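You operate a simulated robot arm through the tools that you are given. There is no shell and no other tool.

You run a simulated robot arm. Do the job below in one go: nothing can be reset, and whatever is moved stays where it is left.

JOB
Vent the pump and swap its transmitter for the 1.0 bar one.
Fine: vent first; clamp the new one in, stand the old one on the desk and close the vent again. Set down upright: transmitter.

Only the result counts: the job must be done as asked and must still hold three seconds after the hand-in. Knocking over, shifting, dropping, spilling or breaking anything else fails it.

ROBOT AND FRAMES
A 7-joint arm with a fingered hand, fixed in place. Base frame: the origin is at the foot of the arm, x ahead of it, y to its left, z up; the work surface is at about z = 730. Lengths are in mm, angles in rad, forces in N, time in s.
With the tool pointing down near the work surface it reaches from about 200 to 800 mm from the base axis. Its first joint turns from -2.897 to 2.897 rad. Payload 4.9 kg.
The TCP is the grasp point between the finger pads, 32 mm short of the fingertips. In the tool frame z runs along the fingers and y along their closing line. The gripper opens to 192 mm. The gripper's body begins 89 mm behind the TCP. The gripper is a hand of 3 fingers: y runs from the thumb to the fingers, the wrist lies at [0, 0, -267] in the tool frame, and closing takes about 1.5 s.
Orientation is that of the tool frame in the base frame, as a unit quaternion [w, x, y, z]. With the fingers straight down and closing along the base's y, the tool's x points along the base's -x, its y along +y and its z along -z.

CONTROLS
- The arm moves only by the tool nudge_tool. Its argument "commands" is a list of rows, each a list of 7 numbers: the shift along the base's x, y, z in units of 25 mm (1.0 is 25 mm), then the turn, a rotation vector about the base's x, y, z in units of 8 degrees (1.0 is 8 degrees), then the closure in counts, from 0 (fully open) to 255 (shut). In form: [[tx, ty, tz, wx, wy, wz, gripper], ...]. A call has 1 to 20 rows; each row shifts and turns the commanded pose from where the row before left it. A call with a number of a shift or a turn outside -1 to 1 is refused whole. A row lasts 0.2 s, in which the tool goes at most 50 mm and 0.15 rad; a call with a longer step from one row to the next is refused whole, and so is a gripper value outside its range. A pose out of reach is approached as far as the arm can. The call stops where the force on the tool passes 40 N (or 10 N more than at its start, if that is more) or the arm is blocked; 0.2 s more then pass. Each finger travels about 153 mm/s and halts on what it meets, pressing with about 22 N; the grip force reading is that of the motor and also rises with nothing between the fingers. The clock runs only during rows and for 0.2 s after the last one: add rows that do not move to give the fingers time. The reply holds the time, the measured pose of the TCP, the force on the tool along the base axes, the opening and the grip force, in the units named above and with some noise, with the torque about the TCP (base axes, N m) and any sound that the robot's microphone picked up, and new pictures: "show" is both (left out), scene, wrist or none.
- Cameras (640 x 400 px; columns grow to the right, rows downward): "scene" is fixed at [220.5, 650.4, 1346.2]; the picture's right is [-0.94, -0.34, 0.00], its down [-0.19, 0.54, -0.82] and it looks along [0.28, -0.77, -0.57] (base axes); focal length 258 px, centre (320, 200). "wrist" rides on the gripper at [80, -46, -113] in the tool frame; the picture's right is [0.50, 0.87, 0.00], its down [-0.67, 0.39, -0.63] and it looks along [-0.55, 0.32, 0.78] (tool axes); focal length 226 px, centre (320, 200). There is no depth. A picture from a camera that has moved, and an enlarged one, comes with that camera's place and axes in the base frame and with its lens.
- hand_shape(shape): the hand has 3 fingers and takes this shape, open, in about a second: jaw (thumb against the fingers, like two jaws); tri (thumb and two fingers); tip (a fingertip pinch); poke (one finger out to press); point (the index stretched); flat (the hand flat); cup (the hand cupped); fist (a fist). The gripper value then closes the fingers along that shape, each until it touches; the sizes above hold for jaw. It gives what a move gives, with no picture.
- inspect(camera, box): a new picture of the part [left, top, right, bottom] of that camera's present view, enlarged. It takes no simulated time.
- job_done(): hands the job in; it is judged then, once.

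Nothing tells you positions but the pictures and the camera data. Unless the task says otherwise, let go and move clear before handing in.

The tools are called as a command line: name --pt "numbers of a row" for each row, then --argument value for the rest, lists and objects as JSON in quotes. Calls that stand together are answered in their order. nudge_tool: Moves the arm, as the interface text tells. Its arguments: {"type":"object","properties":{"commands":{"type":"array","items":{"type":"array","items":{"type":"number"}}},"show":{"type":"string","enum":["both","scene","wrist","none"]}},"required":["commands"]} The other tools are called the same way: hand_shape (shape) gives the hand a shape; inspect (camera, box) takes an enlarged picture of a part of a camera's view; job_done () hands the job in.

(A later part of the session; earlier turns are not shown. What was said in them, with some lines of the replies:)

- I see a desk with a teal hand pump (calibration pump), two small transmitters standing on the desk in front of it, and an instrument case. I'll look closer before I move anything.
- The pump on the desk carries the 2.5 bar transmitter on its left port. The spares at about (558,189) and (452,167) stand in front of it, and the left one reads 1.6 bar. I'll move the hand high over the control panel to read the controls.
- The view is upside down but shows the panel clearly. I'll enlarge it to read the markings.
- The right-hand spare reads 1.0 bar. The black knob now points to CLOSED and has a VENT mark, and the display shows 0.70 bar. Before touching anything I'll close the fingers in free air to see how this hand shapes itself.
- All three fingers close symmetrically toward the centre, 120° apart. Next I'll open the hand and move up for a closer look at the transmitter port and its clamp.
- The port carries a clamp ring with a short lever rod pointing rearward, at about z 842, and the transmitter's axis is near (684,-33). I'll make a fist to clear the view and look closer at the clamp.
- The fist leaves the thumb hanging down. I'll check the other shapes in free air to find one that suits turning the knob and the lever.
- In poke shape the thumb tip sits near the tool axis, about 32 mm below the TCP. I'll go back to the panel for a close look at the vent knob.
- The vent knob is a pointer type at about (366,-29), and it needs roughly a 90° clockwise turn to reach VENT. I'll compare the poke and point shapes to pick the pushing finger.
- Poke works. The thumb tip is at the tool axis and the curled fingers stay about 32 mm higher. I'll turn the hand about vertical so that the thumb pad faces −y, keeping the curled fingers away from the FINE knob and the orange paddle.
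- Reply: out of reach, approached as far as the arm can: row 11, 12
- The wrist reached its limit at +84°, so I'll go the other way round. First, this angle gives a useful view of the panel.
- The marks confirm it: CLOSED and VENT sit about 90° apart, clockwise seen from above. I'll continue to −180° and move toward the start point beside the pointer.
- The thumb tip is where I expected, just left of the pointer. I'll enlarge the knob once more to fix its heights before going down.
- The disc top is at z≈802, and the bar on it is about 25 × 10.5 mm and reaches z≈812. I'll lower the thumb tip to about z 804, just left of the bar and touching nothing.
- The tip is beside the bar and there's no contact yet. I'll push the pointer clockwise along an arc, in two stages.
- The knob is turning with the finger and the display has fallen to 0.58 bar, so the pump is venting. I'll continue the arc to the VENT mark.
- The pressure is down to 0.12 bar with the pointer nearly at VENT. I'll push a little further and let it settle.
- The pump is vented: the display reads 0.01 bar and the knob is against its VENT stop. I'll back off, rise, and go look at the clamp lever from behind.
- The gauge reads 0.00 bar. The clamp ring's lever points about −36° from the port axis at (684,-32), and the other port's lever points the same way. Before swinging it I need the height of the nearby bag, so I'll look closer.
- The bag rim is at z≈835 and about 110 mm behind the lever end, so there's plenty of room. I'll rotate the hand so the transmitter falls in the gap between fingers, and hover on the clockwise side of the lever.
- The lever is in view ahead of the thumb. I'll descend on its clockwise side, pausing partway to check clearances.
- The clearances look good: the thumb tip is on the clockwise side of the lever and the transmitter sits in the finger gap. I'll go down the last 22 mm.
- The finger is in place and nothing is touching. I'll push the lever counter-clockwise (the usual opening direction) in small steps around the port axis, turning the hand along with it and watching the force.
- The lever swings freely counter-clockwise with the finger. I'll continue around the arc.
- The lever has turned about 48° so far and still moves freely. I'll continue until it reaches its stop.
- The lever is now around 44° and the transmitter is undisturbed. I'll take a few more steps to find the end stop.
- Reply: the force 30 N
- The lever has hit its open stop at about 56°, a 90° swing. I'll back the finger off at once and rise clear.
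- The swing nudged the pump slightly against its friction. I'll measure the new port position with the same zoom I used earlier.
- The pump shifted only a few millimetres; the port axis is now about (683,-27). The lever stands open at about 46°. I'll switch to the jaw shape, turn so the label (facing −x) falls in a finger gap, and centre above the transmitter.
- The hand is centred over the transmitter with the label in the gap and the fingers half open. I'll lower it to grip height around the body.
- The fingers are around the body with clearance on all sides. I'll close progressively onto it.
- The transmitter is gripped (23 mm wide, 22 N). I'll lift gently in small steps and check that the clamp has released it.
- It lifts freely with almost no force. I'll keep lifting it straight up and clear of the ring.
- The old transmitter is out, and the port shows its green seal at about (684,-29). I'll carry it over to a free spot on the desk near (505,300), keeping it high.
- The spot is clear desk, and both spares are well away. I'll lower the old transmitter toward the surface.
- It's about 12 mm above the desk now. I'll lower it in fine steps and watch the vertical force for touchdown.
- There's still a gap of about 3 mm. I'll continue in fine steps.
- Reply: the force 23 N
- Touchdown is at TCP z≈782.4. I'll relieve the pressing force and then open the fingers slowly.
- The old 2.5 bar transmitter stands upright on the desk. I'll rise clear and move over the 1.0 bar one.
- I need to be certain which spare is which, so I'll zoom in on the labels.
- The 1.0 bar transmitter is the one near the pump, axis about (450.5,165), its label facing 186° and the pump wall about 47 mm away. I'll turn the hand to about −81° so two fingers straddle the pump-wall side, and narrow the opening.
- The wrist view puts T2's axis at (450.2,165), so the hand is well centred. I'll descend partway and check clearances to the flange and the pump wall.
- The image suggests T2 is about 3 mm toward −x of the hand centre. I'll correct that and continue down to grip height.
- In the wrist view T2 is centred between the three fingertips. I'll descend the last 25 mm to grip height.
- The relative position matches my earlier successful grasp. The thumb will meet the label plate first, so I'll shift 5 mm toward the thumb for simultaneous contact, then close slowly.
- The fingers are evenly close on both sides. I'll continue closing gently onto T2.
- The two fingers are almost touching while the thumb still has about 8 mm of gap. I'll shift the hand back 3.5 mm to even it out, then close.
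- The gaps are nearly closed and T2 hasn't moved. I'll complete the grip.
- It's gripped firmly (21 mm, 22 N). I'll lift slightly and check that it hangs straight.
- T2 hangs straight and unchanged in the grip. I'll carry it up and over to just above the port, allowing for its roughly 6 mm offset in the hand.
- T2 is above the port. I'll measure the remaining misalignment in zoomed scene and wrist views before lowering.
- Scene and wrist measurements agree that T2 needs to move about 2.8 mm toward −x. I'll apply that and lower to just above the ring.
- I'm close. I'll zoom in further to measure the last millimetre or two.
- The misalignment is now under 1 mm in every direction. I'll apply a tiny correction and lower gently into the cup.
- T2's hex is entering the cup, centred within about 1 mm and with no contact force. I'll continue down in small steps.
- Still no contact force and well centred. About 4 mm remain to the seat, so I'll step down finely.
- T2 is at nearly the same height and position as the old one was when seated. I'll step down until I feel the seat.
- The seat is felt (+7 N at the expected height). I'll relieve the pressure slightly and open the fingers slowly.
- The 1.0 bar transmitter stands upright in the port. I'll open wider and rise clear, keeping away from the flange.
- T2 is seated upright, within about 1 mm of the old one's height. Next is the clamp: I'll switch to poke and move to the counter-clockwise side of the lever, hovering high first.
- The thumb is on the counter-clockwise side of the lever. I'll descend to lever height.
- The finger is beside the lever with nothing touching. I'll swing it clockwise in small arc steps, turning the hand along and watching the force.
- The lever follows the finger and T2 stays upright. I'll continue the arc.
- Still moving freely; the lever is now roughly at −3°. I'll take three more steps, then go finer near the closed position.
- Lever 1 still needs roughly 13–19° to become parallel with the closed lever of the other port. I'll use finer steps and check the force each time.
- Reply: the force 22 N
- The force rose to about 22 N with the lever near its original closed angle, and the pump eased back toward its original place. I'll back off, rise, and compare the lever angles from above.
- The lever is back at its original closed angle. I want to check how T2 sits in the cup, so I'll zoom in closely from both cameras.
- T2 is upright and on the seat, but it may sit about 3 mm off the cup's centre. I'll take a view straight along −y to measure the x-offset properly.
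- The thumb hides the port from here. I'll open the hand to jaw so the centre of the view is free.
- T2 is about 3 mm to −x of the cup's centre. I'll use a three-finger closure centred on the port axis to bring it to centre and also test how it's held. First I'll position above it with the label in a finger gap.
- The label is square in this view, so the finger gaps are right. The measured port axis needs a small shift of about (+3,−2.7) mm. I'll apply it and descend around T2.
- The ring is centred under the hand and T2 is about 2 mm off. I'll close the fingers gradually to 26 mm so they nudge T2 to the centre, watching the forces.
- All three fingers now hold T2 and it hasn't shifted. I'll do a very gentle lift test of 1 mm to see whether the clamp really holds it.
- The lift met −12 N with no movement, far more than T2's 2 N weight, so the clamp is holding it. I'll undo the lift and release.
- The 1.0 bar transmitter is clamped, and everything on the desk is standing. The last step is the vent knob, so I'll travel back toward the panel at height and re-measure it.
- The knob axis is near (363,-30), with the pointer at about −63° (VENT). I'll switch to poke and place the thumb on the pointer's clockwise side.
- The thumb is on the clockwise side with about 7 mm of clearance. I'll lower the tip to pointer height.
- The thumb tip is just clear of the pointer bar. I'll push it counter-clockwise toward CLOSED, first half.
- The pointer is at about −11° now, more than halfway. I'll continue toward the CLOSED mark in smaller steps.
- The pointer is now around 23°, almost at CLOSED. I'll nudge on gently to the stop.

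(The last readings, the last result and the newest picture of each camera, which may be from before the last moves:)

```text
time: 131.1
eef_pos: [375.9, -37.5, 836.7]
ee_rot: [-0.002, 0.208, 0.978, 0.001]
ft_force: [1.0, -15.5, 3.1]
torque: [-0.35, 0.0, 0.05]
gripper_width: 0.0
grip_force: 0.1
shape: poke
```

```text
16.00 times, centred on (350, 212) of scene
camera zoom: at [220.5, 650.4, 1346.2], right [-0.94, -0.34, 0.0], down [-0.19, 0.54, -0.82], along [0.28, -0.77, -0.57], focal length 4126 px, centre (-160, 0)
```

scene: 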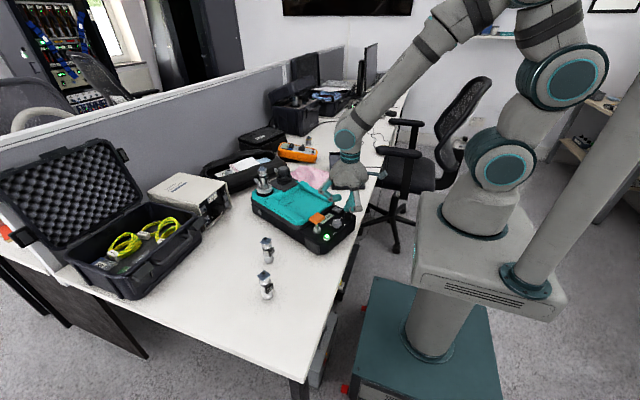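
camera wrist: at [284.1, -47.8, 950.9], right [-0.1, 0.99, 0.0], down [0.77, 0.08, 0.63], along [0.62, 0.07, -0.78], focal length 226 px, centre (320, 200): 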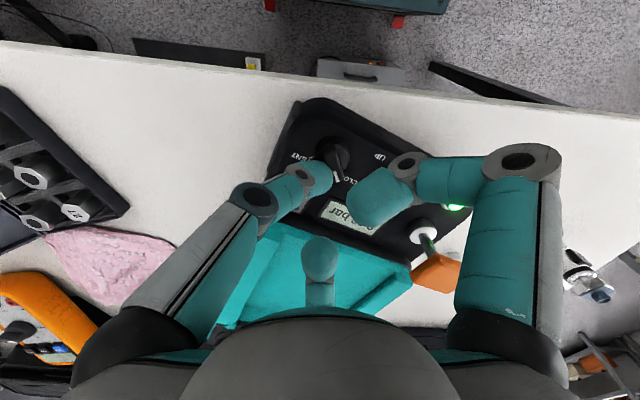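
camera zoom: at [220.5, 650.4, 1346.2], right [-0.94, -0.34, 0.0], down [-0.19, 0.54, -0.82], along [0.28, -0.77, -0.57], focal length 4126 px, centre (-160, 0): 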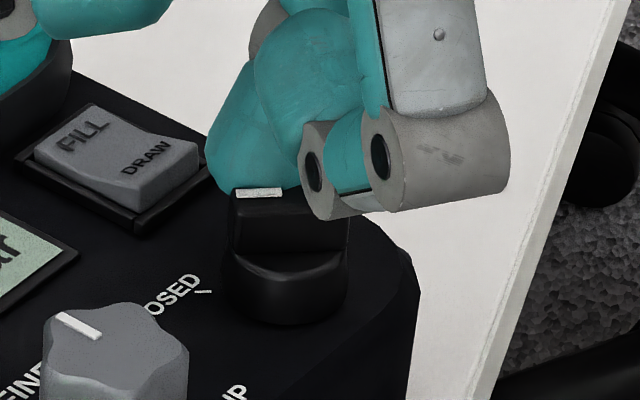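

The knob is firmly against its CLOSED stop (15 N). I'll back the finger off, rise clear, and check everything.

nudge_tool --pt "-0.1 -0.3 0 0 0 0 0" --pt "-0.2 -0.3 0.2 0 0 0 0" --pt "0 0 1 0 0 0 0" --pt "0 0 1 0 0 0 0" --pt "0 0 1 0 0 0 0" --pt "0 0 1 0 0 0 0" --pt "-0.4 -0.6 1 0 0 0 0" --pt "-0.4 -0.8 1 0 0 0 0" --pt "-0.4 -0.8 0.5 0 0 0 0" --pt "0 -0.8 0.2 0 0 0 0" --pt "0 0 0 0 0 0 0" --show "both"

inspect --camera "scene" --box '[310, 190, 374, 240]'

inspect --camera "scene" --box '[230, 140, 380, 310]'

inspect --camera "scene" --box '[248, 160, 298, 200]'

inspect --camera "scene" --box '[330, 200, 370, 225]'

inspect --camera "scene" --box '[245, 225, 315, 305]'

```text
time: 133.5
eef_pos: [337.0, -125.6, 1008.9]
ee_rot: [-0.003, 0.208, 0.978, 0.001]
ft_force: [0.1, 0.5, -0.4]
torque: [0.0, 0.0, -0.01]
gripper_width: 0.2
grip_force: 0.0
shape: poke
camera wrist: at [246.4, -135.6, 1122.3], right [-0.11, 0.99, 0.0], down [0.77, 0.08, 0.63], along [0.62, 0.07, -0.78], focal length 226 px, centre (320, 200)
```

scene: 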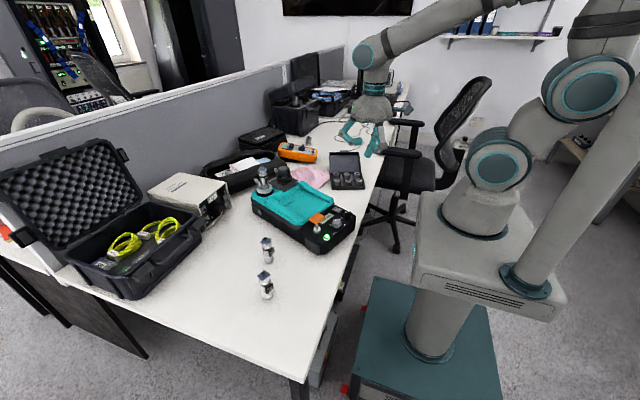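
wrist: 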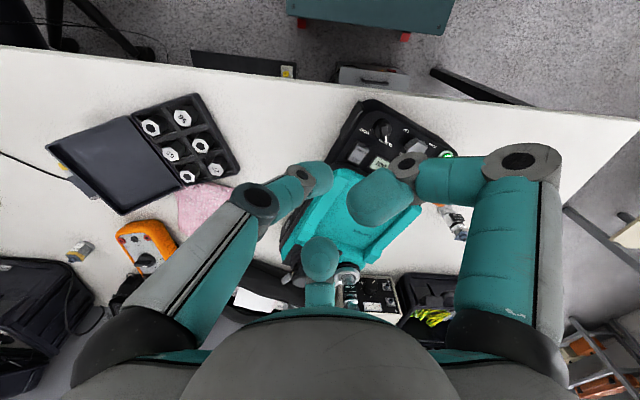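

```text
8.00 times, centred on (342, 215) of scene
camera zoom: at [220.5, 650.4, 1346.2], right [-0.94, -0.34, 0.0], down [-0.19, 0.54, -0.82], along [0.28, -0.77, -0.57], focal length 2063 px, centre (144, 80)
```

zoom: 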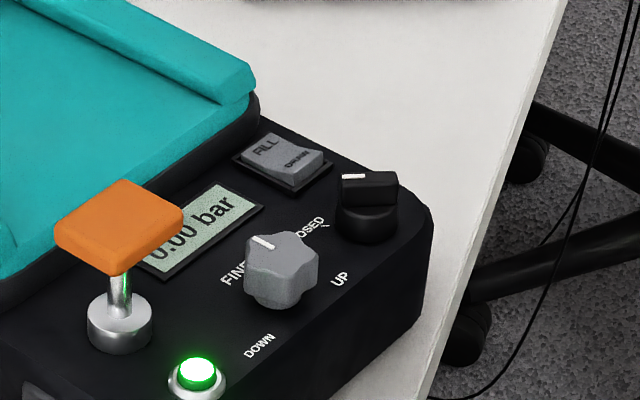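

```text
2.35 times, centred on (305, 225) of scene
camera zoom: at [220.5, 650.4, 1346.2], right [-0.94, -0.34, 0.0], down [-0.19, 0.54, -0.82], along [0.28, -0.77, -0.57], focal length 607 px, centre (355, 141)
```

zoom: 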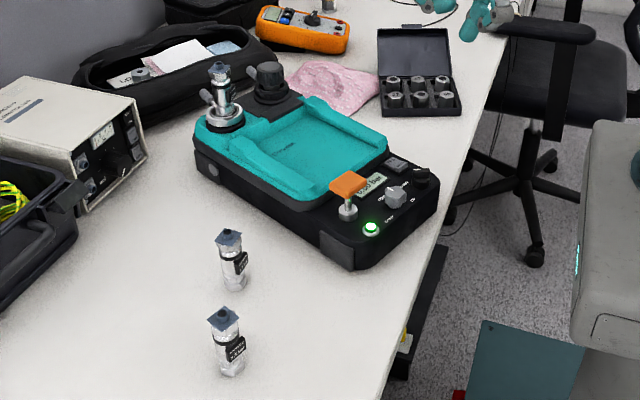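

```text
10.00 times, centred on (273, 180) of scene
camera zoom: at [220.5, 650.4, 1346.2], right [-0.94, -0.34, 0.0], down [-0.19, 0.54, -0.82], along [0.28, -0.77, -0.57], focal length 2579 px, centre (790, 400)
```

zoom: 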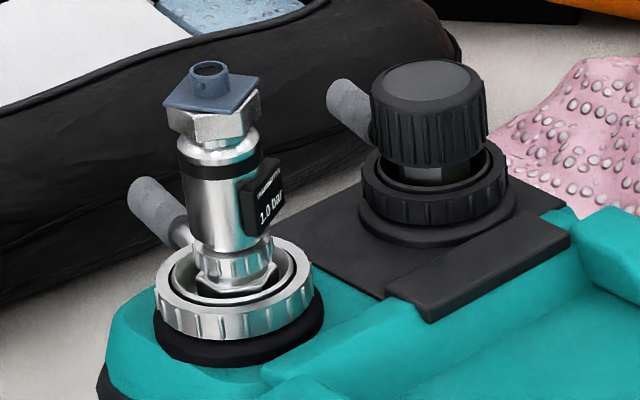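

```text
16.00 times, centred on (350, 212) of scene
camera zoom: at [220.5, 650.4, 1346.2], right [-0.94, -0.34, 0.0], down [-0.19, 0.54, -0.82], along [0.28, -0.77, -0.57], focal length 4126 px, centre (-160, 0)
```

zoom: 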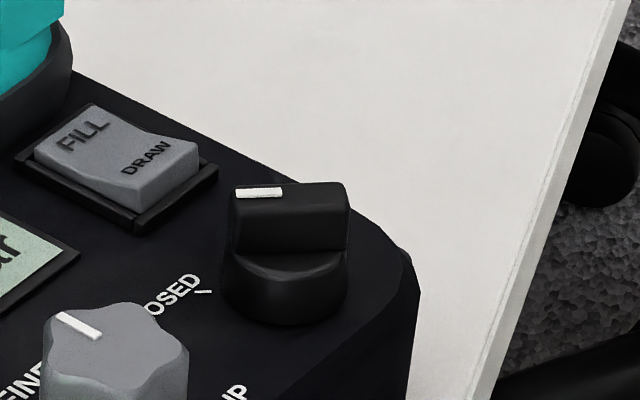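

```text
5.00 times, centred on (280, 265) of scene
camera zoom: at [220.5, 650.4, 1346.2], right [-0.94, -0.34, 0.0], down [-0.19, 0.54, -0.82], along [0.28, -0.77, -0.57], focal length 1289 px, centre (520, -125)
```

zoom: 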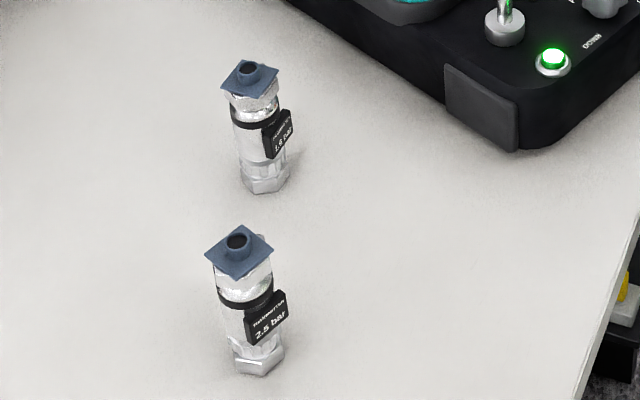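

The gauge reads 0.00 bar, the vent knob points to CLOSED, and the 1.0 bar transmitter is clamped in with its lever closed. The old 2.5 bar one stands upright on the desk, the 1.6 bar spare is untouched, and the hand is clear. I'm handing the job in.

job_done

```text
The job is handed in.
```

The pump was vented, and the 1.0 bar transmitter is now clamped in place of the 2.5 bar one. I've handed the job in; no verdict came back.

- **Vent:** I turned the knob to VENT first, and the display fell from 0.70 to 0.00 bar. After the swap I turned it back to its CLOSED stop.
- **New transmitter:** It sits upright in the port about 3 mm off the cup's centre, with the lever back in its closed position. A gentle lift met about 12 N with no movement, so the clamp is holding it.
- **Old transmitter:** The 2.5 bar one stands upright on the desk, clear of the other parts.
- **Pump position:** Swinging the clamp lever shifted the pump a few millimetres. The rear moved most of the way back when I closed the lever, but the control panel end is still about 3–4 mm off its starting place.
- **Everything else:** The 1.6 bar spare is still standing where it was, and I saw nothing else disturbed. The hand is clear of the desk.
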